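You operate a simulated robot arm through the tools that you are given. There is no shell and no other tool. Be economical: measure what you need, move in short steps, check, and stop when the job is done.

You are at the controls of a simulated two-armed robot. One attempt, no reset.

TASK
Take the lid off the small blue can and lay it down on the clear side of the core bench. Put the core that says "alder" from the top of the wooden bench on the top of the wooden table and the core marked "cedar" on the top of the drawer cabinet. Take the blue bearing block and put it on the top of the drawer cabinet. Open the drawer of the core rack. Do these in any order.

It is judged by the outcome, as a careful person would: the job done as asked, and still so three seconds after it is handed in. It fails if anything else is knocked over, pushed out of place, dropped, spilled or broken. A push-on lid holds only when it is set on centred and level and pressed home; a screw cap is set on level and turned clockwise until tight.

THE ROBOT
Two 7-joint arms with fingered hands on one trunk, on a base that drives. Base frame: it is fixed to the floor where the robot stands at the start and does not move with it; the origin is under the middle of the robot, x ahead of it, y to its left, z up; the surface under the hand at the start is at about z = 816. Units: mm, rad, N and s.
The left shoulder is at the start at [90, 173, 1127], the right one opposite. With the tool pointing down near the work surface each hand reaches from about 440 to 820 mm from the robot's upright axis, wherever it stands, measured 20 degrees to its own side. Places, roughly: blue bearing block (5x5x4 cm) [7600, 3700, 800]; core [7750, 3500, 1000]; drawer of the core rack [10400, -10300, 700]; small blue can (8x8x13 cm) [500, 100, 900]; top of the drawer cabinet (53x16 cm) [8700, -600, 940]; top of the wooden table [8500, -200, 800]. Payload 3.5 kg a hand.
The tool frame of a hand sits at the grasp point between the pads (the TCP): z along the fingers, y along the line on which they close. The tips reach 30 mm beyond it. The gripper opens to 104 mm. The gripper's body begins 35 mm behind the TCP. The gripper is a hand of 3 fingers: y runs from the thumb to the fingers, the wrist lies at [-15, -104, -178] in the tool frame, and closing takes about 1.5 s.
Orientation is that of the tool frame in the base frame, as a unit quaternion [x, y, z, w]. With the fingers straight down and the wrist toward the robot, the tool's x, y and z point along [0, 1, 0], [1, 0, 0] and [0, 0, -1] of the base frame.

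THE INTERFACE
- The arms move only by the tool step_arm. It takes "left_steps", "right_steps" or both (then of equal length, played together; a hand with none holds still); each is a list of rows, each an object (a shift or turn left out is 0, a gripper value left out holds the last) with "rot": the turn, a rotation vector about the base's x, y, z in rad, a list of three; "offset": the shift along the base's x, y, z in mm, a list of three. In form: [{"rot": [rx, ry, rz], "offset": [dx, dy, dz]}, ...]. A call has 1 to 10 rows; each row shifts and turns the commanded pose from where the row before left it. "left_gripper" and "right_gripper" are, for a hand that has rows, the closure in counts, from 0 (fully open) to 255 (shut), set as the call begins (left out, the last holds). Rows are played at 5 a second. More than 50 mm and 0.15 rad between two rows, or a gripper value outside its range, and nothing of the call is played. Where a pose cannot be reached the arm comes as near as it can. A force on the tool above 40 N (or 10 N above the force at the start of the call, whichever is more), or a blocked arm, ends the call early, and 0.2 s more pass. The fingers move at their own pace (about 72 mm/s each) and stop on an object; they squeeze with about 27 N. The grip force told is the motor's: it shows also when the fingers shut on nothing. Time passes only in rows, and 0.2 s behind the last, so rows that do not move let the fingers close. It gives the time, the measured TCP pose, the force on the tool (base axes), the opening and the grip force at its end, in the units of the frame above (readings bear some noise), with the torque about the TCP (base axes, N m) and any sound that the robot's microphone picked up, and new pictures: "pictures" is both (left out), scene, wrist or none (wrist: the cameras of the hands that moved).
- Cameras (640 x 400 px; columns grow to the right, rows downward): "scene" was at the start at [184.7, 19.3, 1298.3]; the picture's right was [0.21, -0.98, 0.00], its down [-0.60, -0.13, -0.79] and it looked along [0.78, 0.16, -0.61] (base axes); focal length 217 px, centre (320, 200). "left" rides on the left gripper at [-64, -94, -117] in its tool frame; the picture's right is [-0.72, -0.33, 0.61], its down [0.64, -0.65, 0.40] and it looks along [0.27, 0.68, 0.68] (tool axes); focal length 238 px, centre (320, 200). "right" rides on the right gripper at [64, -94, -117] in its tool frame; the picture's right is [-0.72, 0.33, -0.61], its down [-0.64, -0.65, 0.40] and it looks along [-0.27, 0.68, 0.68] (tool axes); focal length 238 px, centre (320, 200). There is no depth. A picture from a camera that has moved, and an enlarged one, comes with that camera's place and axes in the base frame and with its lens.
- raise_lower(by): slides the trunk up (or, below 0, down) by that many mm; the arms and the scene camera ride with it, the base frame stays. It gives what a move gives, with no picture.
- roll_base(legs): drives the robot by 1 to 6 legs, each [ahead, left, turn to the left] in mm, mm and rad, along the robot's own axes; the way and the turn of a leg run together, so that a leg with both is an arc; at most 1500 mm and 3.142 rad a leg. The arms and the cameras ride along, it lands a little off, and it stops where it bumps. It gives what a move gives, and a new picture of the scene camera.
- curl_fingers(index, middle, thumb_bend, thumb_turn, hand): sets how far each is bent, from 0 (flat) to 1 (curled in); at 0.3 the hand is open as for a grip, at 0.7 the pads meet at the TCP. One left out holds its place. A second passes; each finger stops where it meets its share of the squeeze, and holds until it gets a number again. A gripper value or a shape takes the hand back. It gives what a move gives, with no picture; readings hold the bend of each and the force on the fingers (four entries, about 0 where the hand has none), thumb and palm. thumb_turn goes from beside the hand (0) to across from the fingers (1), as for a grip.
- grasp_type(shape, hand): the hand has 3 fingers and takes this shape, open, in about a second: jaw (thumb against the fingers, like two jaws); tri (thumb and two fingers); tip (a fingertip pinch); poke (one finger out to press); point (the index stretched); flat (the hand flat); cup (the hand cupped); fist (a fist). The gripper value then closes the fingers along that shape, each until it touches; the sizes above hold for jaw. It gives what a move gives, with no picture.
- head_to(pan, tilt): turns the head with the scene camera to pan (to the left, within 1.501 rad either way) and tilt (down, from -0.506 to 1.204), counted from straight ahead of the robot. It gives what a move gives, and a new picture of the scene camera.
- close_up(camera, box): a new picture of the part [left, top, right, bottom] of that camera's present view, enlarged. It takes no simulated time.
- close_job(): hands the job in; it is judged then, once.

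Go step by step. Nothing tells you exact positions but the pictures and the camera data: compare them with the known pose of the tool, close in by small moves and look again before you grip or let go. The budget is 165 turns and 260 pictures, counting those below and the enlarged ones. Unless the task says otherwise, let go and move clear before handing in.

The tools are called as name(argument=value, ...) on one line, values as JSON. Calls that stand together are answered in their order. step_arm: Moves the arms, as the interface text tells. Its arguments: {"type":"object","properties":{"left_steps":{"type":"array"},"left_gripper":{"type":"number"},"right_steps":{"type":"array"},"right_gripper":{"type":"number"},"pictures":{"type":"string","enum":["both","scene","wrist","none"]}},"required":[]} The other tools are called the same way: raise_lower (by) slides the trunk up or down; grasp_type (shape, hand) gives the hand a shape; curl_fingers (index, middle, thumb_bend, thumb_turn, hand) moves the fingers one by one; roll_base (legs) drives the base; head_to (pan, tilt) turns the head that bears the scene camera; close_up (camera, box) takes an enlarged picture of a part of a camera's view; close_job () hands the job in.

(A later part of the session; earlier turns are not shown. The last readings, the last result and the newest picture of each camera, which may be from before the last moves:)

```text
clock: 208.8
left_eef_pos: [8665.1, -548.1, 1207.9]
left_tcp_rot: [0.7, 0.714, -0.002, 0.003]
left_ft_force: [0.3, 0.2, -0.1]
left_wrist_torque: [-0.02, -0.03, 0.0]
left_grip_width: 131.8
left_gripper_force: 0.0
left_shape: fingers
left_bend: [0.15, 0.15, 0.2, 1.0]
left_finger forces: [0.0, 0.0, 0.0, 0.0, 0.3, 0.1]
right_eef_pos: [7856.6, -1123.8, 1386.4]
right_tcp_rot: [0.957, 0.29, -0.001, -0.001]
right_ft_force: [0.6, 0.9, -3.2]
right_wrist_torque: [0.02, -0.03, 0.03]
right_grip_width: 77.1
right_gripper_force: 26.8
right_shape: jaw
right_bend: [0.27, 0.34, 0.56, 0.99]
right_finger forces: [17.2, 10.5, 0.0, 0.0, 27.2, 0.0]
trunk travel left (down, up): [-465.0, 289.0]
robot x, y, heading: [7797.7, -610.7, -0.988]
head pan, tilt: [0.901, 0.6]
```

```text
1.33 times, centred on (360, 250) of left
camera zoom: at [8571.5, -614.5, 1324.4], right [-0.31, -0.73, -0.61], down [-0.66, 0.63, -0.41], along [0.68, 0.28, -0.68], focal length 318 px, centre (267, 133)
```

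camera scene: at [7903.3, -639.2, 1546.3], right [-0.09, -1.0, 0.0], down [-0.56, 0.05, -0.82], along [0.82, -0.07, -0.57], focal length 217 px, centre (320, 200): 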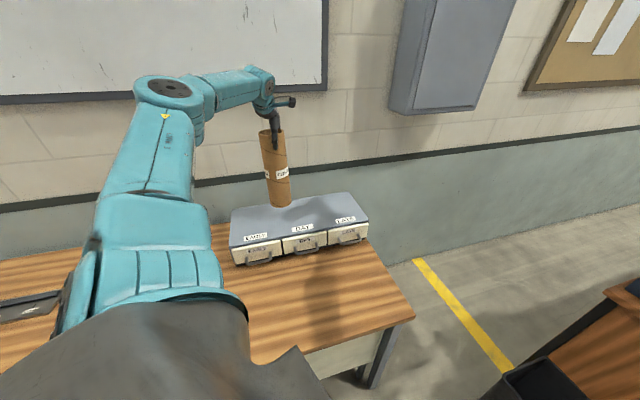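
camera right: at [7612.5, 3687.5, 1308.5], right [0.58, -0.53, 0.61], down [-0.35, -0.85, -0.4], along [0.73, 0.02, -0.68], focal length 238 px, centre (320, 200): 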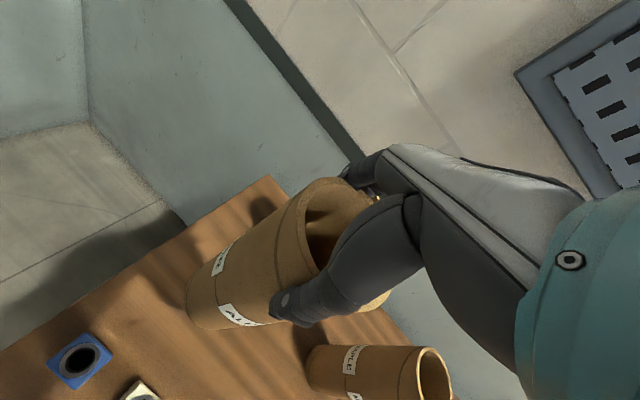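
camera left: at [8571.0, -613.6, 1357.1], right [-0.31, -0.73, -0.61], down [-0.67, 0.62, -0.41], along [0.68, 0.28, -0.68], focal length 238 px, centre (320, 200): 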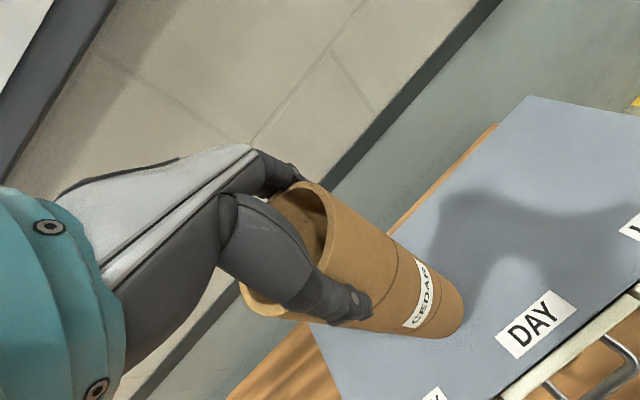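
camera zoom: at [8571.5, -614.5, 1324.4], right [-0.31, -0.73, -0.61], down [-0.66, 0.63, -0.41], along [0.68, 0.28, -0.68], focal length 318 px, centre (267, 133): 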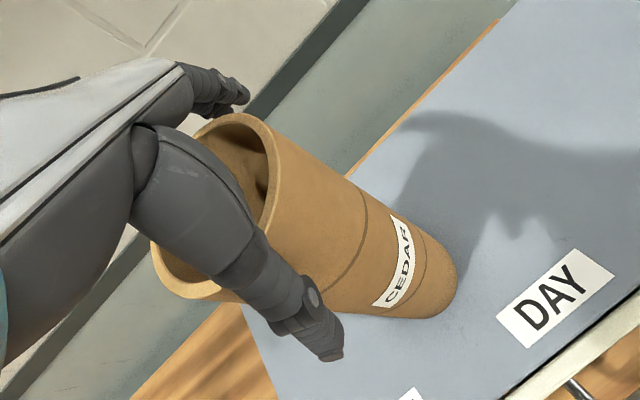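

Released and the core stands. I rise straight up, then bring the left hand back.

step_arm(left_steps=[{"offset": [0, 0, 10]}, {"offset": [0, 0, 15]}, {"offset": [0, 0, 25]}, {"offset": [0, 0, 30]}, {"offset": [-20, 0, 35]}, {"offset": [-40, 0, 20]}, {"offset": [-45, -15, 0]}, {"offset": [-45, -15, 0]}, {"offset": [-45, -15, 0]}, {"offset": [-45, -15, 0]}], pictures="scene")

```text
clock: 211.0
left_eef_pos: [8424.1, -605.5, 1345.5]
left_tcp_rot: [0.7, 0.715, -0.001, 0.004]
left_ft_force: [-0.5, 0.6, 0.1]
left_wrist_torque: [0.04, -0.02, 0.01]
left_grip_width: 132.1
left_gripper_force: 0.0
left_shape: fingers
left_bend: [0.15, 0.15, 0.2, 1.0]
left_finger forces: [0.0, 0.0, 0.0, 0.1, 0.0, 0.1]
right_eef_pos: [7855.6, -1125.9, 1387.0]
right_tcp_rot: [0.957, 0.29, 0.0, -0.001]
right_ft_force: [0.1, 0.3, -3.3]
right_wrist_torque: [0.02, -0.04, -0.01]
right_grip_width: 77.2
right_gripper_force: 27.2
right_shape: jaw
right_bend: [0.27, 0.34, 0.56, 0.99]
right_finger forces: [17.1, 10.5, 0.0, 0.1, 27.3, 0.0]
trunk travel left (down, up): [-465.0, 289.0]
robot x, y, heading: [7798.7, -608.6, -0.983]
head pan, tilt: [0.901, 0.6]
camera scene: at [7900.0, -637.2, 1546.7], right [-0.09, -1.0, 0.0], down [-0.56, 0.05, -0.83], along [0.82, -0.07, -0.56], focal length 217 px, centre (320, 200)
```

scene: 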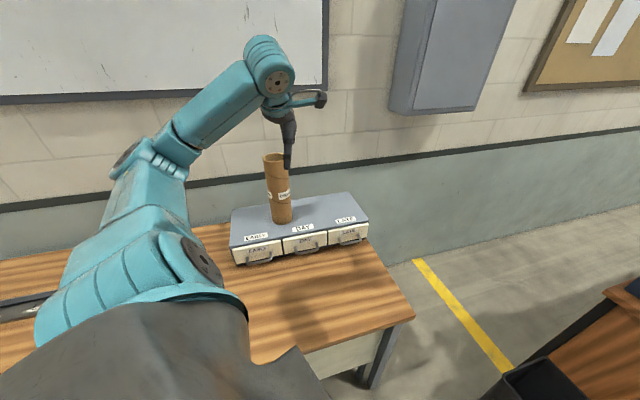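

Cedar stands on the cabinet. Now I turn the base back to face the table and bring the right hand with alder over the free front-right part of the table, ≈(8350, -740).

roll_base(legs=[[0, 0, 0.985]])

raise_lower(by=-60)

head_to(pan=-0.3, tilt=0.8)

step_arm(right_steps=[{"offset": [30, 35, -20]}, {"offset": [30, 35, -35]}, {"offset": [25, 30, -40]}, {"offset": [0, 0, -45]}, {}], pictures="both")

```text
clock: 213.9
left_eef_pos: [8140.0, -83.1, 1344.8]
left_tcp_rot: [0.276, 0.961, 0.0, 0.004]
left_ft_force: [-0.1, -0.2, -0.3]
left_wrist_torque: [0.0, 0.0, 0.02]
left_grip_width: 131.6
left_gripper_force: 0.0
left_shape: fingers
left_bend: [0.15, 0.15, 0.2, 1.0]
left_finger forces: [0.0, 0.1, 0.0, 0.0, 0.1, 0.0]
right_eef_pos: [8261.6, -843.1, 1386.4]
right_tcp_rot: [0.704, 0.71, -0.001, 0.0]
right_ft_force: [-1.8, -0.4, -2.6]
right_wrist_torque: [0.07, 0.02, -0.01]
right_grip_width: 77.0
right_gripper_force: 27.1
right_shape: jaw
right_bend: [0.27, 0.35, 0.56, 0.99]
right_finger forces: [16.9, 10.3, 0.0, 0.0, 26.9, 0.0]
trunk travel left (down, up): [-465.0, 289.0]
robot x, y, heading: [7802.1, -609.6, 0.01]
head pan, tilt: [0.901, 0.6]
camera scene: at [7879.8, -538.6, 1546.5], right [0.79, -0.62, 0.0], down [-0.35, -0.44, -0.83], along [0.51, 0.65, -0.56], focal length 217 px, centre (320, 200)
```

scene: 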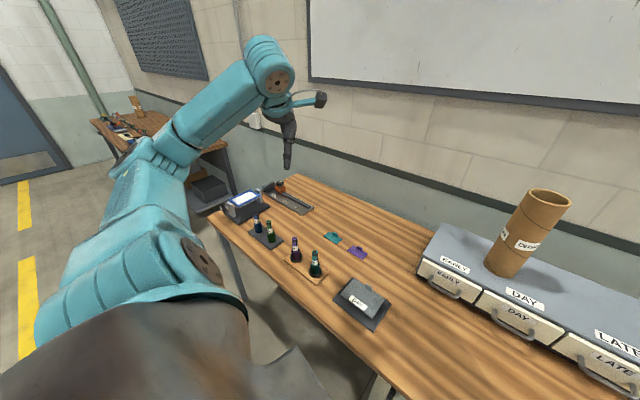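

```text
clock: 214.9
left_eef_pos: [8140.6, -84.2, 1286.1]
left_tcp_rot: [0.276, 0.961, 0.0, 0.004]
left_ft_force: [-0.6, 0.7, -0.8]
left_wrist_torque: [0.01, 0.01, -0.03]
left_grip_width: 132.0
left_gripper_force: 0.0
left_shape: fingers
left_bend: [0.15, 0.15, 0.2, 1.0]
left_finger forces: [0.1, 0.0, 0.0, 0.1, 0.0, 0.0]
right_eef_pos: [8261.8, -843.5, 1326.8]
right_tcp_rot: [0.705, 0.71, -0.001, -0.001]
right_ft_force: [-0.6, -0.1, -2.8]
right_wrist_torque: [0.01, 0.01, 0.02]
right_grip_width: 76.8
right_gripper_force: 27.0
right_shape: jaw
right_bend: [0.27, 0.35, 0.56, 0.99]
right_finger forces: [17.0, 10.3, 0.1, 0.0, 26.8, 0.0]
trunk travel left (down, up): [-405.0, 349.0]
robot x, y, heading: [7801.4, -612.1, 0.005]
head pan, tilt: [0.901, 0.6]
```

```text
clock: 216.3
left_eef_pos: [8140.0, -83.3, 1284.9]
left_tcp_rot: [0.276, 0.961, 0.001, 0.003]
left_ft_force: [0.7, -0.4, 0.6]
left_wrist_torque: [0.03, 0.04, -0.02]
left_grip_width: 132.1
left_gripper_force: 0.1
left_shape: fingers
left_bend: [0.15, 0.15, 0.2, 1.0]
left_finger forces: [0.0, 0.0, 0.1, 0.0, 0.1, 0.0]
right_eef_pos: [8262.0, -843.5, 1326.8]
right_tcp_rot: [0.704, 0.71, -0.002, 0.0]
right_ft_force: [-0.1, -0.7, -3.1]
right_wrist_torque: [0.03, 0.01, 0.0]
right_grip_width: 77.2
right_gripper_force: 26.7
right_shape: jaw
right_bend: [0.27, 0.35, 0.56, 0.99]
right_finger forces: [16.9, 10.4, 0.0, 0.0, 26.7, 0.1]
trunk travel left (down, up): [-405.0, 349.0]
robot x, y, heading: [7798.7, -606.9, 0.006]
head pan, tilt: [-0.3, 0.799]
camera scene: at [7914.2, -631.6, 1469.3], right [-0.29, -0.96, 0.0], down [-0.69, 0.21, -0.7], along [0.67, -0.2, -0.72], focal length 217 px, centre (320, 200)
```

scene: 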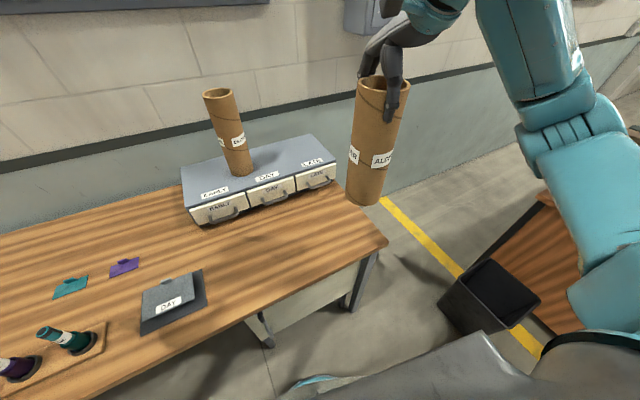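

```text
refused: row 1 steps farther than a row can; nothing moved
```

step_arm(right_steps=[{"offset": [25, 30, -15]}, {"offset": [25, 30, -25]}, {"offset": [20, 25, -35]}, {"offset": [18, 18, -40]}, {"offset": [0, 0, -45]}, {}], pictures="both")

```text
clock: 217.7
left_eef_pos: [8141.2, -83.2, 1284.7]
left_tcp_rot: [0.276, 0.961, -0.001, 0.003]
left_ft_force: [0.7, -1.1, -0.1]
left_wrist_torque: [-0.01, 0.0, -0.01]
left_grip_width: 131.7
left_gripper_force: 0.0
left_shape: fingers
left_bend: [0.15, 0.15, 0.2, 1.0]
left_finger forces: [0.0, 0.0, 0.0, 0.0, 0.0, 0.0]
right_eef_pos: [8347.6, -742.5, 1168.9]
right_tcp_rot: [0.704, 0.71, -0.002, 0.0]
right_ft_force: [-0.4, 0.4, -3.4]
right_wrist_torque: [0.01, 0.0, -0.03]
right_grip_width: 77.1
right_gripper_force: 27.3
right_shape: jaw
right_bend: [0.27, 0.35, 0.56, 0.99]
right_finger forces: [17.0, 10.3, 0.1, 0.0, 27.1, 0.1]
trunk travel left (down, up): [-405.0, 349.0]
robot x, y, heading: [7801.0, -607.5, 0.002]
head pan, tilt: [-0.3, 0.799]
camera scene: at [7914.2, -631.1, 1469.3], right [-0.29, -0.96, 0.0], down [-0.69, 0.21, -0.7], along [0.67, -0.2, -0.72], focal length 217 px, centre (320, 200)
camera right: at [8254.2, -679.2, 1284.5], right [0.33, -0.72, 0.61], down [-0.65, -0.65, -0.4], along [0.68, -0.26, -0.68], focal length 238 px, centre (320, 200)
```

scene: 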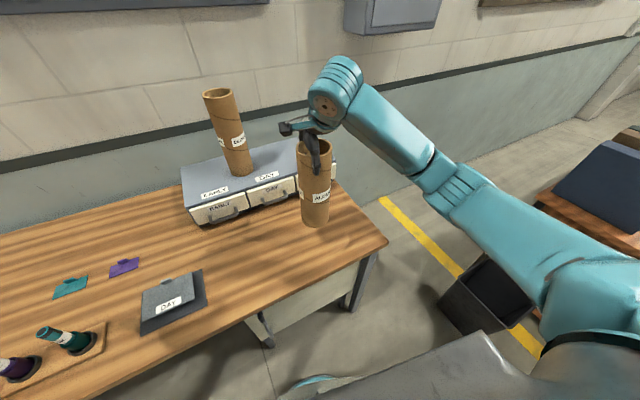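
right: 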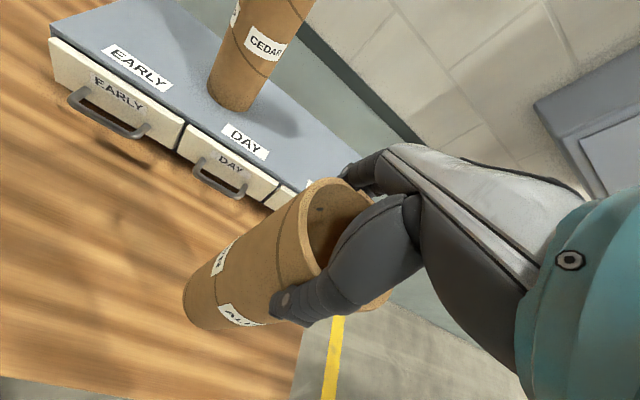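

Alder is over a free spot between the cabinet and the table's front-right corner. Lowering.

step_arm(right_steps=[{"offset": [0, 0, -30]}, {"offset": [0, 0, -30]}, {"offset": [0, 0, -25]}, {"offset": [0, 0, -10]}, {"offset": [0, 0, -8]}, {"offset": [0, 0, -5]}, {}], pictures="none")

close_up(camera="scene", box=[240, 140, 400, 280])

```text
clock: 219.3
left_eef_pos: [8140.5, -83.2, 1285.2]
left_tcp_rot: [0.276, 0.961, 0.0, 0.004]
left_ft_force: [-0.1, -0.6, 0.4]
left_wrist_torque: [-0.02, 0.01, 0.0]
left_grip_width: 131.7
left_gripper_force: 0.0
left_shape: fingers
left_bend: [0.15, 0.15, 0.2, 1.0]
left_finger forces: [0.0, 0.1, 0.1, 0.0, 0.0, 0.0]
right_eef_pos: [8348.2, -741.0, 1058.9]
right_tcp_rot: [0.704, 0.71, -0.001, 0.0]
right_ft_force: [1.1, 0.9, -2.3]
right_wrist_torque: [0.03, 0.01, -0.03]
right_grip_width: 76.9
right_gripper_force: 26.9
right_shape: jaw
right_bend: [0.27, 0.35, 0.56, 0.99]
right_finger forces: [16.9, 10.3, 0.0, 0.0, 26.7, 0.1]
trunk travel left (down, up): [-405.0, 349.0]
robot x, y, heading: [7800.4, -610.7, 0.0]
head pan, tilt: [-0.3, 0.799]
```

```text
2.86 times, centred on (320, 210) of scene
camera zoom: at [7914.2, -631.6, 1469.3], right [-0.29, -0.96, 0.0], down [-0.69, 0.21, -0.7], along [0.67, -0.2, -0.72], focal length 620 px, centre (320, 171)
```

zoom: 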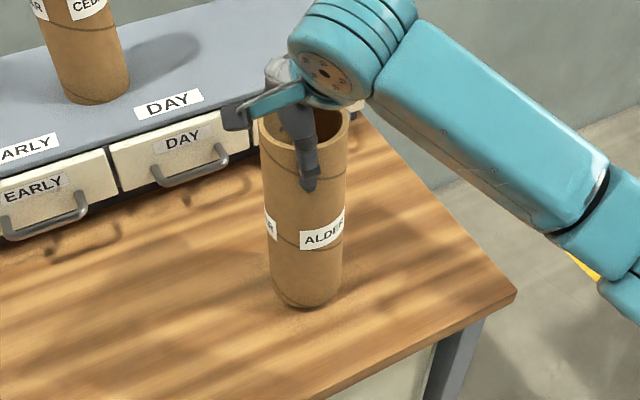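

step_arm(right_steps=[{"offset": [0, 0, -3]}, {"offset": [0, 0, -3]}, {"offset": [0, 0, -2]}, {"offset": [0, 0, -2]}, {"offset": [0, 0, -2]}, {}], pictures="none")

```text
clock: 220.7
left_eef_pos: [8140.9, -83.5, 1283.9]
left_tcp_rot: [0.276, 0.961, 0.0, 0.005]
left_ft_force: [-0.9, 0.1, -0.4]
left_wrist_torque: [0.02, 0.0, -0.01]
left_grip_width: 131.9
left_gripper_force: 0.1
left_shape: fingers
left_bend: [0.15, 0.15, 0.2, 1.0]
left_finger forces: [0.1, 0.0, 0.0, 0.1, 0.0, 0.0]
right_eef_pos: [8349.9, -740.9, 1045.6]
right_tcp_rot: [0.704, 0.71, -0.002, 0.0]
right_ft_force: [1.0, 0.4, -2.6]
right_wrist_torque: [0.03, 0.01, -0.01]
right_grip_width: 77.0
right_gripper_force: 26.7
right_shape: jaw
right_bend: [0.27, 0.35, 0.56, 0.99]
right_finger forces: [16.9, 10.4, 0.1, 0.0, 26.8, 0.1]
trunk travel left (down, up): [-405.0, 349.0]
robot x, y, heading: [7798.2, -615.4, 0.006]
head pan, tilt: [-0.3, 0.799]
```

step_arm(right_steps=[{"offset": [0, 0, -2]}, {"offset": [0, 0, -2]}, {"offset": [0, 0, -2]}, {"offset": [0, 0, -1]}, {"offset": [0, 0, -1]}, {}], pictures="none")

close_up(camera="scene", box=[280, 180, 360, 260])

```text
clock: 222.1
left_eef_pos: [8137.9, -82.7, 1284.9]
left_tcp_rot: [0.276, 0.961, -0.001, 0.004]
left_ft_force: [0.2, -0.7, -0.7]
left_wrist_torque: [0.0, -0.01, -0.01]
left_grip_width: 132.0
left_gripper_force: 0.0
left_shape: fingers
left_bend: [0.15, 0.15, 0.2, 1.0]
left_finger forces: [0.0, 0.1, 0.0, 0.0, 0.0, 0.0]
right_eef_pos: [8347.8, -739.5, 1041.9]
right_tcp_rot: [0.703, 0.711, 0.003, 0.002]
right_ft_force: [-3.9, 2.9, 23.8]
right_wrist_torque: [-0.04, -0.05, 0.02]
right_grip_width: 75.7
right_gripper_force: 26.9
right_shape: jaw
right_bend: [0.27, 0.35, 0.56, 0.99]
right_finger forces: [16.6, 10.5, 0.0, 0.1, 30.3, 0.0]
trunk travel left (down, up): [-405.0, 349.0]
robot x, y, heading: [7798.1, -610.0, 0.003]
head pan, tilt: [-0.3, 0.799]
```

```text
5.00 times, centred on (320, 220) of scene
camera zoom: at [7911.1, -630.6, 1469.7], right [-0.29, -0.96, 0.0], down [-0.68, 0.21, -0.7], along [0.67, -0.2, -0.72], focal length 1085 px, centre (320, 100)
```

zoom: 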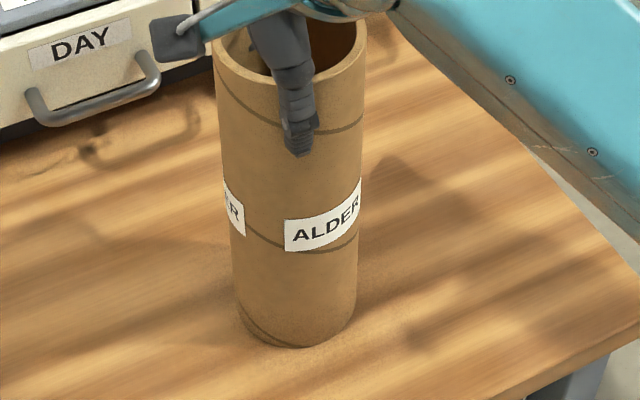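

Alder touches the table (24 N). I relieve, open wide and rise straight up.

step_arm(right_steps=[{"offset": [0, 0, 2]}, {"offset": [0, 0, 2]}, {}], pictures="none")

curl_fingers(hand="right", index=0.13, middle=0.13, thumb_bend=0.2)

step_arm(right_steps=[{"offset": [0, 0, 10]}, {"offset": [0, 0, 15]}, {"offset": [0, 0, 25]}, {"offset": [0, 0, 40]}, {"offset": [0, 0, 45]}, {"offset": [0, 0, 45]}, {"offset": [-20, -20, 40]}, {"offset": [-30, -30, 20]}, {"offset": [-30, -30, 0]}, {}], pictures="scene")

```text
clock: 222.9
left_eef_pos: [8139.2, -82.4, 1284.5]
left_tcp_rot: [0.275, 0.961, 0.0, 0.003]
left_ft_force: [-0.6, -0.1, 0.6]
left_wrist_torque: [0.0, 0.01, -0.02]
left_grip_width: 131.9
left_gripper_force: 0.1
left_shape: fingers
left_bend: [0.15, 0.15, 0.2, 1.0]
left_finger forces: [0.0, 0.0, 0.0, 0.0, 0.0, 0.1]
right_eef_pos: [8348.5, -740.1, 1042.9]
right_tcp_rot: [0.704, 0.71, -0.001, -0.001]
right_ft_force: [-0.7, 1.9, 12.1]
right_wrist_torque: [0.06, -0.4, 0.07]
right_grip_width: 75.7
right_gripper_force: 27.3
right_shape: jaw
right_bend: [0.27, 0.34, 0.56, 0.99]
right_finger forces: [18.0, 11.4, 0.0, 0.0, 29.1, 0.1]
trunk travel left (down, up): [-405.0, 349.0]
robot x, y, heading: [7801.4, -611.4, 0.001]
head pan, tilt: [-0.3, 0.799]
```

```text
clock: 223.9
left_eef_pos: [8140.1, -84.3, 1285.0]
left_tcp_rot: [0.276, 0.961, 0.0, 0.003]
left_ft_force: [-0.5, 0.2, 0.7]
left_wrist_torque: [-0.01, 0.0, 0.0]
left_grip_width: 131.9
left_gripper_force: 0.1
left_shape: fingers
left_bend: [0.15, 0.15, 0.2, 1.0]
left_finger forces: [0.1, 0.1, 0.1, 0.0, 0.0, 0.0]
right_eef_pos: [8348.5, -740.5, 1042.8]
right_tcp_rot: [0.704, 0.71, -0.001, 0.0]
right_ft_force: [-0.3, 0.2, -0.4]
right_wrist_torque: [0.0, 0.0, 0.0]
right_grip_width: 134.6
right_gripper_force: 0.1
right_shape: fingers
right_bend: [0.13, 0.13, 0.2, 1.0]
right_finger forces: [0.1, 0.1, 0.0, 0.0, 0.4, 0.0]
trunk travel left (down, up): [-405.0, 349.0]
robot x, y, heading: [7798.6, -610.0, 0.004]
head pan, tilt: [-0.3, 0.799]
```

```text
clock: 226.1
left_eef_pos: [8141.7, -82.3, 1284.7]
left_tcp_rot: [0.275, 0.961, -0.001, 0.004]
left_ft_force: [0.5, -0.4, -0.4]
left_wrist_torque: [0.02, 0.04, 0.0]
left_grip_width: 132.1
left_gripper_force: 0.0
left_shape: fingers
left_bend: [0.15, 0.15, 0.2, 1.0]
left_finger forces: [0.0, 0.0, 0.1, 0.1, 0.0, 0.0]
right_eef_pos: [8267.6, -820.5, 1278.6]
right_tcp_rot: [0.704, 0.71, -0.002, -0.001]
right_ft_force: [0.4, -0.8, 0.3]
right_wrist_torque: [-0.03, 0.0, 0.0]
right_grip_width: 134.4
right_gripper_force: 0.0
right_shape: fingers
right_bend: [0.13, 0.13, 0.2, 1.0]
right_finger forces: [0.0, 0.0, 0.0, 0.0, 0.0, 0.0]
trunk travel left (down, up): [-405.0, 349.0]
robot x, y, heading: [7798.5, -610.5, 0.004]
head pan, tilt: [-0.3, 0.799]
camera scene: at [7914.5, -630.5, 1469.2], right [-0.29, -0.96, 0.0], down [-0.69, 0.21, -0.7], along [0.67, -0.2, -0.72], focal length 217 px, centre (320, 200)
```

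scene: 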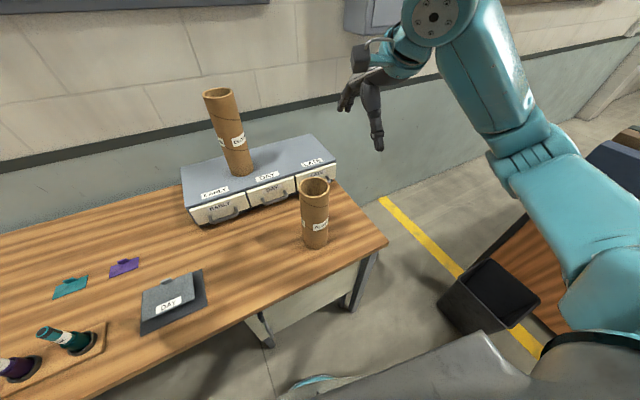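

Both cores stand where they should. Now the bearing block: I reset the left hand and drive back to the wooden bench.

step_arm(left_steps=[{"offset": [16, -25, 5], "rot": [0, 0, -0.123]}, {"offset": [16, -25, 5], "rot": [0, 0, -0.123]}, {"offset": [16, -25, 5], "rot": [0, 0, -0.123]}, {"offset": [16, -25, 5], "rot": [0, 0, -0.123]}, {"offset": [16, -25, 0], "rot": [0, 0, -0.123]}, {"offset": [16, -25, 0], "rot": [0, 0, -0.123]}, {"offset": [16, -25, 0], "rot": [0, 0, -0.123]}, {"offset": [16, -25, 0], "rot": [0, 0, -0.123]}], left_gripper=0, pictures="none")

roll_base(legs=[[-1150, 0, 0], [0, 1350, 0], [0, 1350, 0], [0, 1350, 0], [300, 40, 0]])

head_to(pan=0.2, tilt=0.75)

```text
clock: 227.9
left_eef_pos: [8269.3, -284.6, 1304.9]
left_tcp_rot: [0.698, 0.716, -0.002, 0.003]
left_ft_force: [0.5, -0.2, 0.0]
left_wrist_torque: [0.02, 0.02, -0.01]
left_grip_width: 104.0
left_gripper_force: 0.1
left_shape: jaw
left_bend: [0.3, 0.3, 0.3, 0.98]
left_finger forces: [0.0, 0.0, 0.0, 0.1, 0.1, 0.1]
right_eef_pos: [8267.8, -821.2, 1278.2]
right_tcp_rot: [0.704, 0.71, -0.001, -0.001]
right_ft_force: [0.8, -0.4, -0.2]
right_wrist_torque: [0.02, 0.05, -0.01]
right_grip_width: 134.3
right_gripper_force: 0.1
right_shape: fingers
right_bend: [0.13, 0.13, 0.2, 1.0]
right_finger forces: [0.0, 0.0, 0.0, 0.0, 0.0, 0.0]
trunk travel left (down, up): [-405.0, 349.0]
robot x, y, heading: [7799.1, -609.7, 0.001]
head pan, tilt: [-0.3, 0.799]
```

```text
clock: 254.7
left_eef_pos: [7350.2, 3823.7, 1305.2]
left_tcp_rot: [0.692, 0.722, -0.003, 0.003]
left_ft_force: [-0.3, 0.0, 0.7]
left_wrist_torque: [-0.03, 0.03, -0.02]
left_grip_width: 104.2
left_gripper_force: 0.2
left_shape: jaw
left_bend: [0.3, 0.3, 0.3, 0.98]
left_finger forces: [0.1, 0.1, 0.0, 0.0, 0.1, 0.0]
right_eef_pos: [7355.7, 3287.2, 1279.0]
right_tcp_rot: [0.699, 0.715, -0.001, -0.001]
right_ft_force: [-0.5, 0.1, 0.6]
right_wrist_torque: [-0.02, -0.01, 0.02]
right_grip_width: 134.8
right_gripper_force: 0.1
right_shape: fingers
right_bend: [0.13, 0.13, 0.2, 1.0]
right_finger forces: [0.1, 0.1, 0.0, 0.0, 0.0, 0.0]
trunk travel left (down, up): [-405.0, 349.0]
robot x, y, heading: [6883.5, 3491.6, 0.021]
head pan, tilt: [-0.3, 0.799]
camera scene: at [6999.9, 3471.0, 1469.3], right [-0.28, -0.96, 0.0], down [-0.69, 0.2, -0.7], along [0.67, -0.19, -0.72], focal length 217 px, centre (320, 200)
```

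scene: 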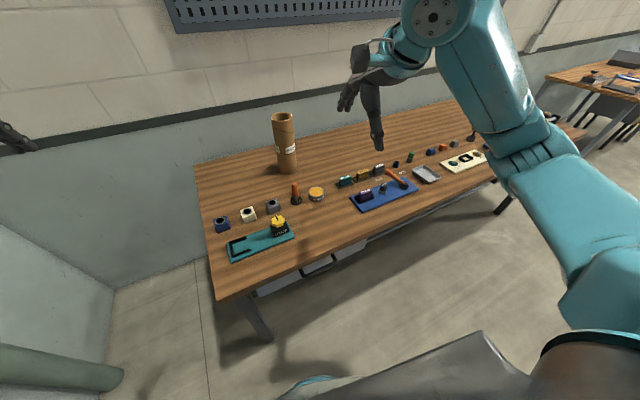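

```text
clock: 255.6
left_eef_pos: [7348.9, 3823.1, 1304.3]
left_tcp_rot: [0.692, 0.722, -0.002, 0.003]
left_ft_force: [-0.9, -0.5, -0.2]
left_wrist_torque: [-0.03, 0.01, -0.01]
left_grip_width: 104.2
left_gripper_force: 0.1
left_shape: jaw
left_bend: [0.3, 0.3, 0.3, 0.98]
left_finger forces: [0.0, 0.0, 0.0, 0.0, 0.0, 0.0]
right_eef_pos: [7355.9, 3285.9, 1278.1]
right_tcp_rot: [0.698, 0.716, -0.002, 0.0]
right_ft_force: [0.1, 0.3, 0.5]
right_wrist_torque: [-0.02, 0.03, 0.03]
right_grip_width: 134.7
right_gripper_force: 0.0
right_shape: fingers
right_bend: [0.13, 0.13, 0.2, 1.0]
right_finger forces: [0.0, 0.0, 0.1, 0.1, 0.0, 0.0]
trunk travel left (down, up): [-405.0, 349.0]
robot x, y, heading: [6883.0, 3490.7, 0.024]
head pan, tilt: [0.201, 0.75]
camera scene: at [7002.8, 3511.3, 1473.3], right [0.22, -0.98, 0.0], down [-0.67, -0.15, -0.73], along [0.71, 0.16, -0.68], focal length 217 px, centre (320, 200)
```

scene: 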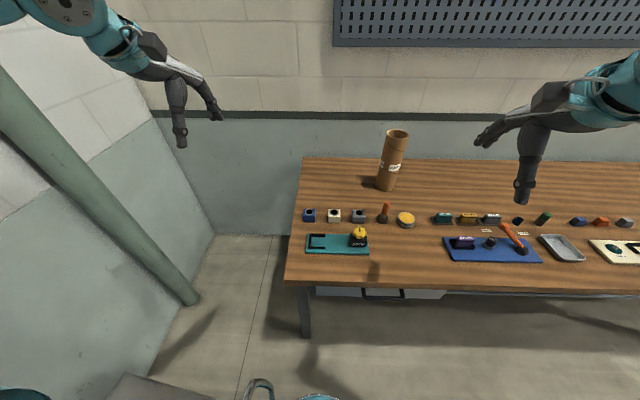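

The blue block is at about (7576, 3685). I lower the trunk and step a little nearer.

raise_lower(by=-150)

roll_base(legs=[[117, -25, -0.024]])

step_arm(left_steps=[{"offset": [30, -30, -20]}, {"offset": [30, -30, -20]}, {"offset": [30, -30, -20]}, {"offset": [15, -25, -30]}, {"offset": [0, 0, -40]}, {}], pictures="wrist")

```text
clock: 257.4
left_eef_pos: [7348.4, 3824.9, 1155.9]
left_tcp_rot: [0.692, 0.722, -0.002, 0.003]
left_ft_force: [0.1, -0.5, -0.1]
left_wrist_torque: [-0.02, -0.02, 0.03]
left_grip_width: 104.0
left_gripper_force: 0.1
left_shape: jaw
left_bend: [0.3, 0.3, 0.3, 0.98]
left_finger forces: [0.0, 0.0, 0.1, 0.1, 0.0, 0.0]
right_eef_pos: [7354.7, 3287.5, 1128.2]
right_tcp_rot: [0.698, 0.716, -0.001, -0.001]
right_ft_force: [-0.1, 0.6, 0.1]
right_wrist_torque: [0.0, -0.02, -0.03]
right_grip_width: 134.4
right_gripper_force: 0.0
right_shape: fingers
right_bend: [0.13, 0.13, 0.2, 1.0]
right_finger forces: [0.0, 0.0, 0.0, 0.1, 0.0, 0.0]
trunk travel left (down, up): [-255.0, 499.0]
robot x, y, heading: [6883.2, 3493.4, 0.014]
head pan, tilt: [0.201, 0.75]
```

```text
clock: 258.6
left_eef_pos: [7471.4, 3786.8, 1154.4]
left_tcp_rot: [0.701, 0.714, -0.002, 0.002]
left_ft_force: [0.4, -0.6, -0.5]
left_wrist_torque: [-0.01, -0.03, 0.03]
left_grip_width: 104.1
left_gripper_force: 0.0
left_shape: jaw
left_bend: [0.3, 0.3, 0.3, 0.98]
left_finger forces: [0.0, 0.1, 0.0, 0.0, 0.0, 0.0]
right_eef_pos: [7466.1, 3251.0, 1127.9]
right_tcp_rot: [0.707, 0.707, -0.002, -0.001]
right_ft_force: [-0.1, -0.6, -0.3]
right_wrist_torque: [0.03, 0.04, 0.02]
right_grip_width: 134.4
right_gripper_force: 0.1
right_shape: fingers
right_bend: [0.13, 0.13, 0.2, 1.0]
right_finger forces: [0.1, 0.0, 0.0, 0.1, 0.0, 0.0]
trunk travel left (down, up): [-255.0, 499.0]
robot x, y, heading: [7001.1, 3468.4, -0.002]
head pan, tilt: [0.201, 0.75]
camera scene: at [7169.3, 3483.6, 1320.9], right [0.19, -0.98, 0.0], down [-0.67, -0.13, -0.73], along [0.72, 0.14, -0.68], focal length 217 px, centre (320, 200)
```

scene: 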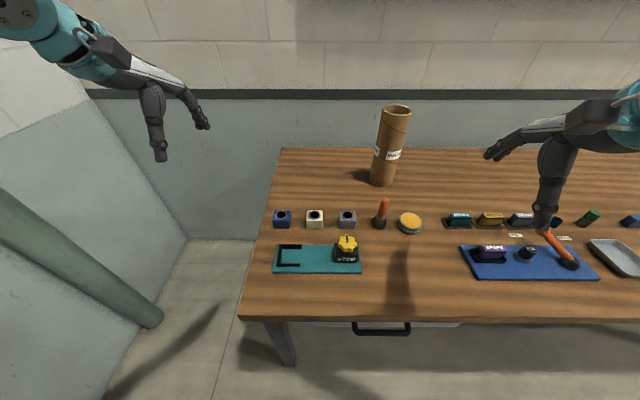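

```text
clock: 260.0
left_eef_pos: [7576.0, 3672.9, 1023.1]
left_tcp_rot: [0.701, 0.713, -0.002, 0.003]
left_ft_force: [0.8, 0.3, 0.2]
left_wrist_torque: [-0.02, 0.01, -0.03]
left_grip_width: 104.3
left_gripper_force: 0.1
left_shape: jaw
left_bend: [0.3, 0.3, 0.3, 0.98]
left_finger forces: [0.1, 0.0, 0.2, 0.1, 0.0, 0.1]
right_eef_pos: [7464.7, 3250.3, 1129.1]
right_tcp_rot: [0.707, 0.707, -0.001, 0.0]
right_ft_force: [0.1, 0.1, -0.4]
right_wrist_torque: [0.0, 0.0, -0.03]
right_grip_width: 134.6
right_gripper_force: 0.0
right_shape: fingers
right_bend: [0.13, 0.13, 0.2, 1.0]
right_finger forces: [0.0, 0.0, 0.0, 0.0, 0.0, 0.1]
trunk travel left (down, up): [-255.0, 499.0]
robot x, y, heading: [7001.9, 3468.0, -0.005]
head pan, tilt: [0.201, 0.75]
camera left: at [7482.5, 3607.8, 1139.6], right [-0.31, -0.73, -0.61], down [-0.66, 0.63, -0.41], along [0.68, 0.28, -0.68], focal length 238 px, centre (320, 200)
```

left: 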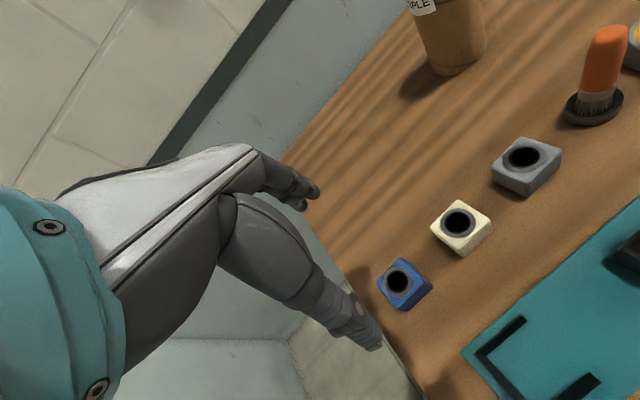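

Block ≈(7590, 3683). I centre above it with a narrower opening and check.

step_arm(left_steps=[{"offset": [14, 10, -30]}, {"offset": [0, 0, -40]}, {"offset": [0, 0, -25]}, {}, {}], left_gripper=60, pictures="both")

```text
clock: 261.2
left_eef_pos: [7590.8, 3684.3, 931.0]
left_tcp_rot: [0.701, 0.713, -0.002, 0.003]
left_ft_force: [0.0, 0.7, 0.4]
left_wrist_torque: [0.0, 0.01, -0.01]
left_grip_width: 79.9
left_gripper_force: 0.0
left_shape: jaw
left_bend: [0.27, 0.35, 0.53, 0.99]
left_finger forces: [0.0, 0.0, 0.0, 0.1, 0.1, 0.0]
right_eef_pos: [7464.8, 3251.5, 1128.0]
right_tcp_rot: [0.707, 0.707, -0.002, 0.0]
right_ft_force: [0.8, 0.5, -0.1]
right_wrist_torque: [0.0, 0.02, 0.01]
right_grip_width: 134.3
right_gripper_force: 0.1
right_shape: fingers
right_bend: [0.13, 0.13, 0.2, 1.0]
right_finger forces: [0.0, 0.0, 0.0, 0.1, 0.1, 0.0]
trunk travel left (down, up): [-255.0, 499.0]
robot x, y, heading: [7000.9, 3466.0, -0.003]
head pan, tilt: [0.201, 0.75]
camera scene: at [7168.2, 3484.0, 1321.1], right [0.19, -0.98, 0.0], down [-0.67, -0.13, -0.73], along [0.72, 0.14, -0.68], focal length 217 px, centre (320, 200)
camera left: at [7498.4, 3618.7, 1047.2], right [-0.31, -0.73, -0.61], down [-0.66, 0.63, -0.41], along [0.68, 0.28, -0.68], focal length 238 px, centre (320, 200)
```

scene: 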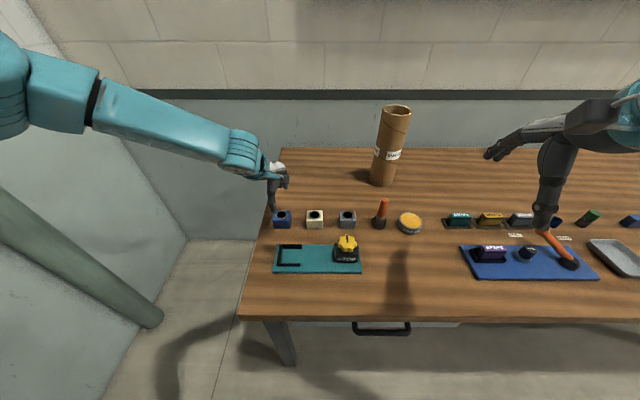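
left: 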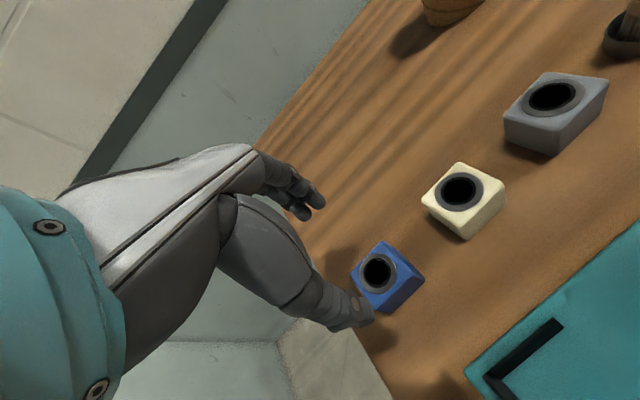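

step_arm(left_steps=[{"offset": [-3, -1, -25]}, {"offset": [0, 0, -25]}, {"offset": [0, 0, -15]}, {"offset": [0, 0, -8]}, {}], pictures="wrist")

```text
clock: 262.4
left_eef_pos: [7588.9, 3683.1, 856.6]
left_tcp_rot: [0.701, 0.713, -0.001, 0.003]
left_ft_force: [-0.4, -0.2, 0.6]
left_wrist_torque: [0.02, -0.03, -0.02]
left_grip_width: 79.9
left_gripper_force: 0.0
left_shape: jaw
left_bend: [0.27, 0.35, 0.53, 0.99]
left_finger forces: [0.1, 0.0, 0.1, 0.0, 0.0, 0.1]
right_eef_pos: [7465.5, 3250.5, 1129.1]
right_tcp_rot: [0.707, 0.707, 0.0, 0.0]
right_ft_force: [-0.5, -0.1, -0.4]
right_wrist_torque: [-0.04, 0.0, 0.0]
right_grip_width: 134.5
right_gripper_force: 0.0
right_shape: fingers
right_bend: [0.13, 0.13, 0.2, 1.0]
right_finger forces: [0.1, 0.0, 0.0, 0.0, 0.1, 0.1]
trunk travel left (down, up): [-255.0, 499.0]
robot x, y, heading: [6996.6, 3469.0, -0.006]
head pan, tilt: [0.201, 0.75]
camera left: at [7495.5, 3617.9, 972.8], right [-0.31, -0.73, -0.61], down [-0.66, 0.63, -0.41], along [0.68, 0.28, -0.68], focal length 238 px, centre (320, 200)
```

left: 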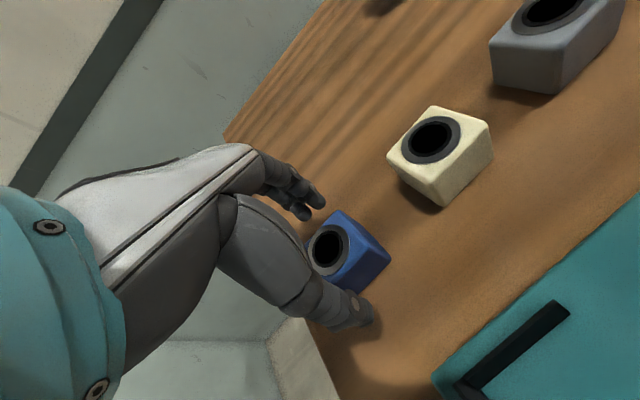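

step_arm(left_steps=[{"offset": [-1, 0, -4]}, {"offset": [0, 0, -3]}, {}], pictures="none")

step_arm(left_steps=[{}, {}, {}, {}, {}, {}, {}], left_gripper=255, pictures="wrist")

```text
clock: 263.2
left_eef_pos: [7587.7, 3683.3, 849.7]
left_tcp_rot: [0.701, 0.713, -0.001, 0.003]
left_ft_force: [-1.0, -0.2, 1.1]
left_wrist_torque: [-0.03, -0.01, -0.02]
left_grip_width: 79.9
left_gripper_force: 0.0
left_shape: jaw
left_bend: [0.27, 0.35, 0.53, 0.99]
left_finger forces: [0.0, 0.1, 0.0, 0.1, 0.0, 0.0]
right_eef_pos: [7465.4, 3252.5, 1128.3]
right_tcp_rot: [0.708, 0.707, -0.001, 0.0]
right_ft_force: [-0.7, -0.8, -0.2]
right_wrist_torque: [-0.02, -0.02, 0.0]
right_grip_width: 134.7
right_gripper_force: 0.1
right_shape: fingers
right_bend: [0.13, 0.13, 0.2, 1.0]
right_finger forces: [0.0, 0.1, 0.0, 0.0, 0.0, 0.0]
trunk travel left (down, up): [-255.0, 499.0]
robot x, y, heading: [6999.7, 3463.6, -0.004]
head pan, tilt: [0.201, 0.75]
```

```text
clock: 264.8
left_eef_pos: [7588.0, 3684.3, 849.6]
left_tcp_rot: [0.701, 0.713, -0.002, 0.003]
left_ft_force: [-0.5, 0.9, 0.2]
left_wrist_torque: [-0.02, -0.03, 0.04]
left_grip_width: 39.0
left_gripper_force: 27.3
left_shape: jaw
left_bend: [0.74, 0.53, 0.72, 1.0]
left_finger forces: [15.5, 8.5, 0.0, 0.0, 24.1, 0.1]
right_eef_pos: [7465.9, 3252.9, 1128.8]
right_tcp_rot: [0.707, 0.707, -0.001, 0.001]
right_ft_force: [1.0, -0.5, -0.6]
right_wrist_torque: [0.04, -0.01, 0.01]
right_grip_width: 134.5
right_gripper_force: 0.2
right_shape: fingers
right_bend: [0.13, 0.13, 0.2, 1.0]
right_finger forces: [0.0, 0.0, 0.0, 0.1, 0.0, 0.1]
trunk travel left (down, up): [-255.0, 499.0]
robot x, y, heading: [6997.8, 3466.9, -0.002]
head pan, tilt: [0.201, 0.75]
camera left: at [7494.6, 3617.4, 966.0], right [-0.31, -0.73, -0.61], down [-0.66, 0.63, -0.41], along [0.68, 0.28, -0.68], focal length 238 px, centre (320, 200)
```

left: 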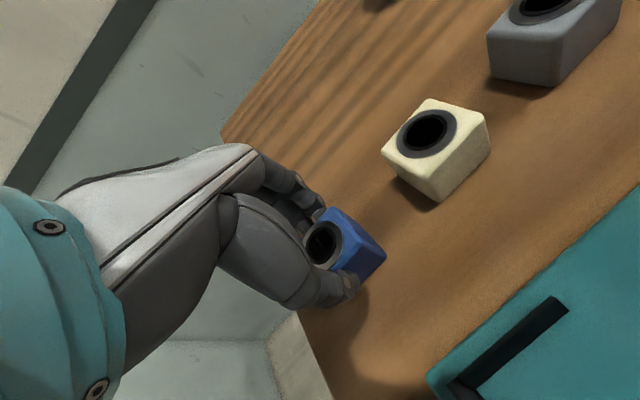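

Gripped. I lift and check that it holds level.

step_arm(left_steps=[{"offset": [0, 0, 8]}, {"offset": [0, 0, 15]}, {"offset": [0, 0, 30]}, {"offset": [0, 0, 40]}, {"offset": [0, 0, 40]}, {"offset": [0, 0, 40]}, {"offset": [0, 0, 40]}, {}], pictures="both")

```text
clock: 266.6
left_eef_pos: [7588.0, 3682.6, 1061.6]
left_tcp_rot: [0.701, 0.714, -0.002, 0.003]
left_ft_force: [0.2, 0.1, -4.7]
left_wrist_torque: [-0.02, -0.01, 0.0]
left_grip_width: 38.9
left_gripper_force: 26.5
left_shape: jaw
left_bend: [0.74, 0.53, 0.72, 1.0]
left_finger forces: [15.3, 8.6, 0.1, 0.0, 23.9, 0.1]
right_eef_pos: [7466.4, 3251.5, 1127.9]
right_tcp_rot: [0.707, 0.707, -0.002, -0.001]
right_ft_force: [-0.1, -0.4, 0.2]
right_wrist_torque: [-0.01, 0.03, 0.01]
right_grip_width: 134.4
right_gripper_force: 0.0
right_shape: fingers
right_bend: [0.13, 0.13, 0.2, 1.0]
right_finger forces: [0.0, 0.1, 0.1, 0.1, 0.0, 0.0]
trunk travel left (down, up): [-255.0, 499.0]
robot x, y, heading: [7000.3, 3463.5, -0.008]
head pan, tilt: [0.201, 0.75]
camera scene: at [7168.9, 3484.2, 1320.9], right [0.19, -0.98, 0.0], down [-0.67, -0.13, -0.73], along [0.72, 0.14, -0.68], focal length 217 px, centre (320, 200)
camera left: at [7495.7, 3616.8, 1179.0], right [-0.31, -0.73, -0.61], down [-0.66, 0.63, -0.41], along [0.68, 0.28, -0.68], focal length 238 px, centre (320, 200)
```

scene: 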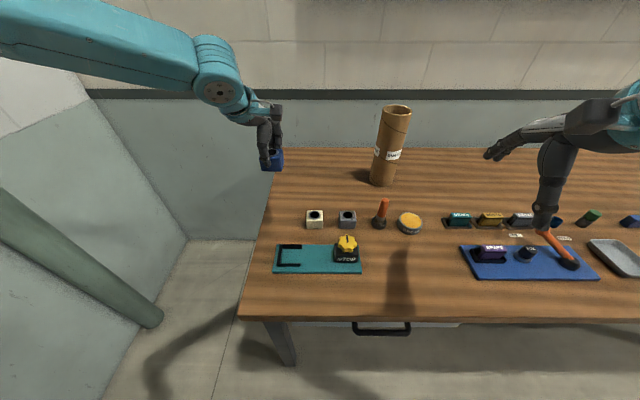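
left: 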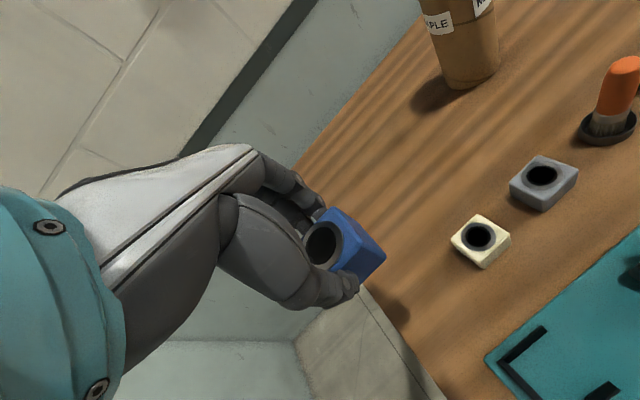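

The block is held well. I tuck the arm, raise the trunk, and drive back to the cabinet.

step_arm(left_steps=[{"offset": [-30, 15, 30]}, {"offset": [-30, 20, 30]}, {"offset": [-30, 20, 30]}, {"offset": [-28, 25, 10]}, {}], pictures="none")

raise_lower(by=170)

roll_base(legs=[[-350, 0, 0], [0, -1320, 0], [0, -1320, 0], [0, -1310, 0], [900, 0, 0]])

```text
clock: 267.8
left_eef_pos: [7468.5, 3763.8, 1161.5]
left_tcp_rot: [0.701, 0.713, -0.002, 0.003]
left_ft_force: [0.1, 0.6, -4.2]
left_wrist_torque: [-0.01, -0.01, -0.01]
left_grip_width: 38.7
left_gripper_force: 27.2
left_shape: jaw
left_bend: [0.74, 0.53, 0.72, 1.0]
left_finger forces: [15.5, 8.8, 0.0, 0.0, 24.3, 0.1]
right_eef_pos: [7465.3, 3251.3, 1128.9]
right_tcp_rot: [0.707, 0.707, -0.002, -0.001]
right_ft_force: [-0.5, -0.9, -0.3]
right_wrist_torque: [0.05, 0.03, 0.03]
right_grip_width: 134.4
right_gripper_force: 0.0
right_shape: fingers
right_bend: [0.13, 0.13, 0.2, 1.0]
right_finger forces: [0.0, 0.1, 0.0, 0.0, 0.0, 0.1]
trunk travel left (down, up): [-255.0, 499.0]
robot x, y, heading: [7001.0, 3465.0, -0.004]
head pan, tilt: [0.201, 0.75]
```

```text
clock: 269.7
left_eef_pos: [7469.5, 3763.1, 1331.7]
left_tcp_rot: [0.701, 0.713, -0.002, 0.003]
left_ft_force: [0.1, 0.6, -3.7]
left_wrist_torque: [-0.03, -0.01, 0.01]
left_grip_width: 38.6
left_gripper_force: 27.0
left_shape: jaw
left_bend: [0.74, 0.53, 0.72, 1.0]
left_finger forces: [15.4, 8.8, 0.0, 0.1, 24.3, 0.0]
right_eef_pos: [7464.5, 3252.7, 1298.4]
right_tcp_rot: [0.707, 0.708, -0.002, -0.001]
right_ft_force: [0.4, 0.9, -0.2]
right_wrist_torque: [0.02, -0.01, -0.01]
right_grip_width: 134.6
right_gripper_force: 0.0
right_shape: fingers
right_bend: [0.13, 0.13, 0.2, 1.0]
right_finger forces: [0.0, 0.0, 0.0, 0.1, 0.1, 0.0]
trunk travel left (down, up): [-425.0, 329.0]
robot x, y, heading: [7005.0, 3465.4, -0.003]
head pan, tilt: [0.201, 0.75]
```

```text
clock: 294.9
left_eef_pos: [7967.0, -213.1, 1332.4]
left_tcp_rot: [0.708, 0.706, -0.003, 0.002]
left_ft_force: [0.0, 0.7, -3.6]
left_wrist_torque: [0.02, -0.03, 0.02]
left_grip_width: 38.4
left_gripper_force: 26.7
left_shape: jaw
left_bend: [0.74, 0.53, 0.72, 1.0]
left_finger forces: [15.4, 8.9, 0.0, 0.1, 24.2, 0.0]
right_eef_pos: [7953.0, -723.4, 1297.6]
right_tcp_rot: [0.714, 0.7, -0.001, 0.0]
right_ft_force: [0.1, 0.1, 0.4]
right_wrist_torque: [-0.02, -0.01, -0.01]
right_grip_width: 134.3
right_gripper_force: 0.1
right_shape: fingers
right_bend: [0.13, 0.13, 0.2, 1.0]
right_finger forces: [0.0, 0.0, 0.0, 0.0, 0.0, 0.0]
trunk travel left (down, up): [-425.0, 329.0]
robot x, y, heading: [7490.6, -499.9, -0.025]
head pan, tilt: [0.201, 0.75]
camera scene: at [7605.7, -483.7, 1493.4], right [0.17, -0.98, 0.0], down [-0.67, -0.12, -0.73], along [0.72, 0.13, -0.68], focal length 217 px, centre (320, 200)
```

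scene: 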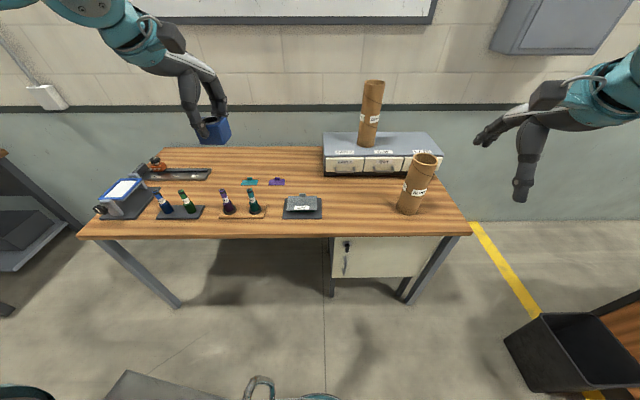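

Everything stands as left. I move up, turn the base to the reaching stance, and aim for the free left part of the cabinet top, ≈(8628, -402).

roll_base(legs=[[292, 42, 0.0], [0, 0, -0.96]])

head_to(pan=0.9, tilt=0.6)

```text
clock: 299.4
left_eef_pos: [8285.8, -698.3, 1332.9]
left_tcp_rot: [0.956, 0.293, -0.004, 0.002]
left_ft_force: [-0.2, -0.5, -4.2]
left_wrist_torque: [0.01, -0.01, -0.02]
left_grip_width: 38.5
left_gripper_force: 26.9
left_shape: jaw
left_bend: [0.74, 0.53, 0.72, 1.0]
left_finger forces: [15.1, 8.7, 0.0, 0.0, 23.7, 0.0]
right_eef_pos: [7856.1, -973.2, 1298.1]
right_tcp_rot: [0.959, 0.284, -0.002, 0.0]
right_ft_force: [-1.1, -0.4, 0.0]
right_wrist_torque: [-0.04, 0.01, -0.01]
right_grip_width: 134.6
right_gripper_force: 0.1
right_shape: fingers
right_bend: [0.13, 0.13, 0.2, 1.0]
right_finger forces: [0.1, 0.1, 0.0, 0.0, 0.0, 0.0]
trunk travel left (down, up): [-425.0, 329.0]
robot x, y, heading: [7780.2, -467.5, -1.001]
head pan, tilt: [0.201, 0.75]
camera scene: at [7858.5, -551.7, 1493.4], right [-0.72, -0.7, 0.0], down [-0.48, 0.49, -0.73], along [0.51, -0.52, -0.68], focal length 217 px, centre (320, 200)
```

scene: 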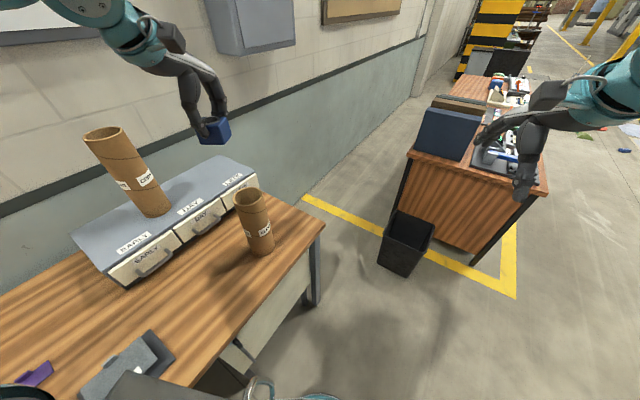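

```text
clock: 300.5
left_eef_pos: [8286.6, -697.1, 1332.0]
left_tcp_rot: [0.956, 0.294, -0.003, 0.001]
left_ft_force: [-0.2, -0.4, -3.9]
left_wrist_torque: [-0.01, 0.0, 0.02]
left_grip_width: 38.4
left_gripper_force: 27.6
left_shape: jaw
left_bend: [0.74, 0.53, 0.72, 1.0]
left_finger forces: [15.1, 8.6, 0.1, 0.1, 23.7, 0.1]
right_eef_pos: [7858.0, -973.6, 1298.5]
right_tcp_rot: [0.958, 0.285, -0.002, -0.001]
right_ft_force: [0.2, -0.1, 0.6]
right_wrist_torque: [0.01, -0.02, 0.0]
right_grip_width: 134.7
right_gripper_force: 0.1
right_shape: fingers
right_bend: [0.13, 0.13, 0.2, 1.0]
right_finger forces: [0.0, 0.0, 0.1, 0.0, 0.0, 0.0]
trunk travel left (down, up): [-425.0, 329.0]
robot x, y, heading: [7784.3, -463.6, -0.998]
head pan, tilt: [0.901, 0.6]
camera scene: at [7888.6, -501.1, 1506.2], right [-0.1, -1.0, 0.0], down [-0.56, 0.06, -0.82], along [0.82, -0.08, -0.57], focal length 217 px, centre (320, 200)
```

scene: 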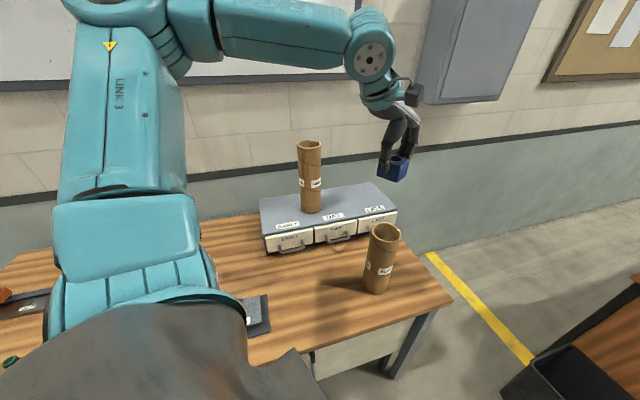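

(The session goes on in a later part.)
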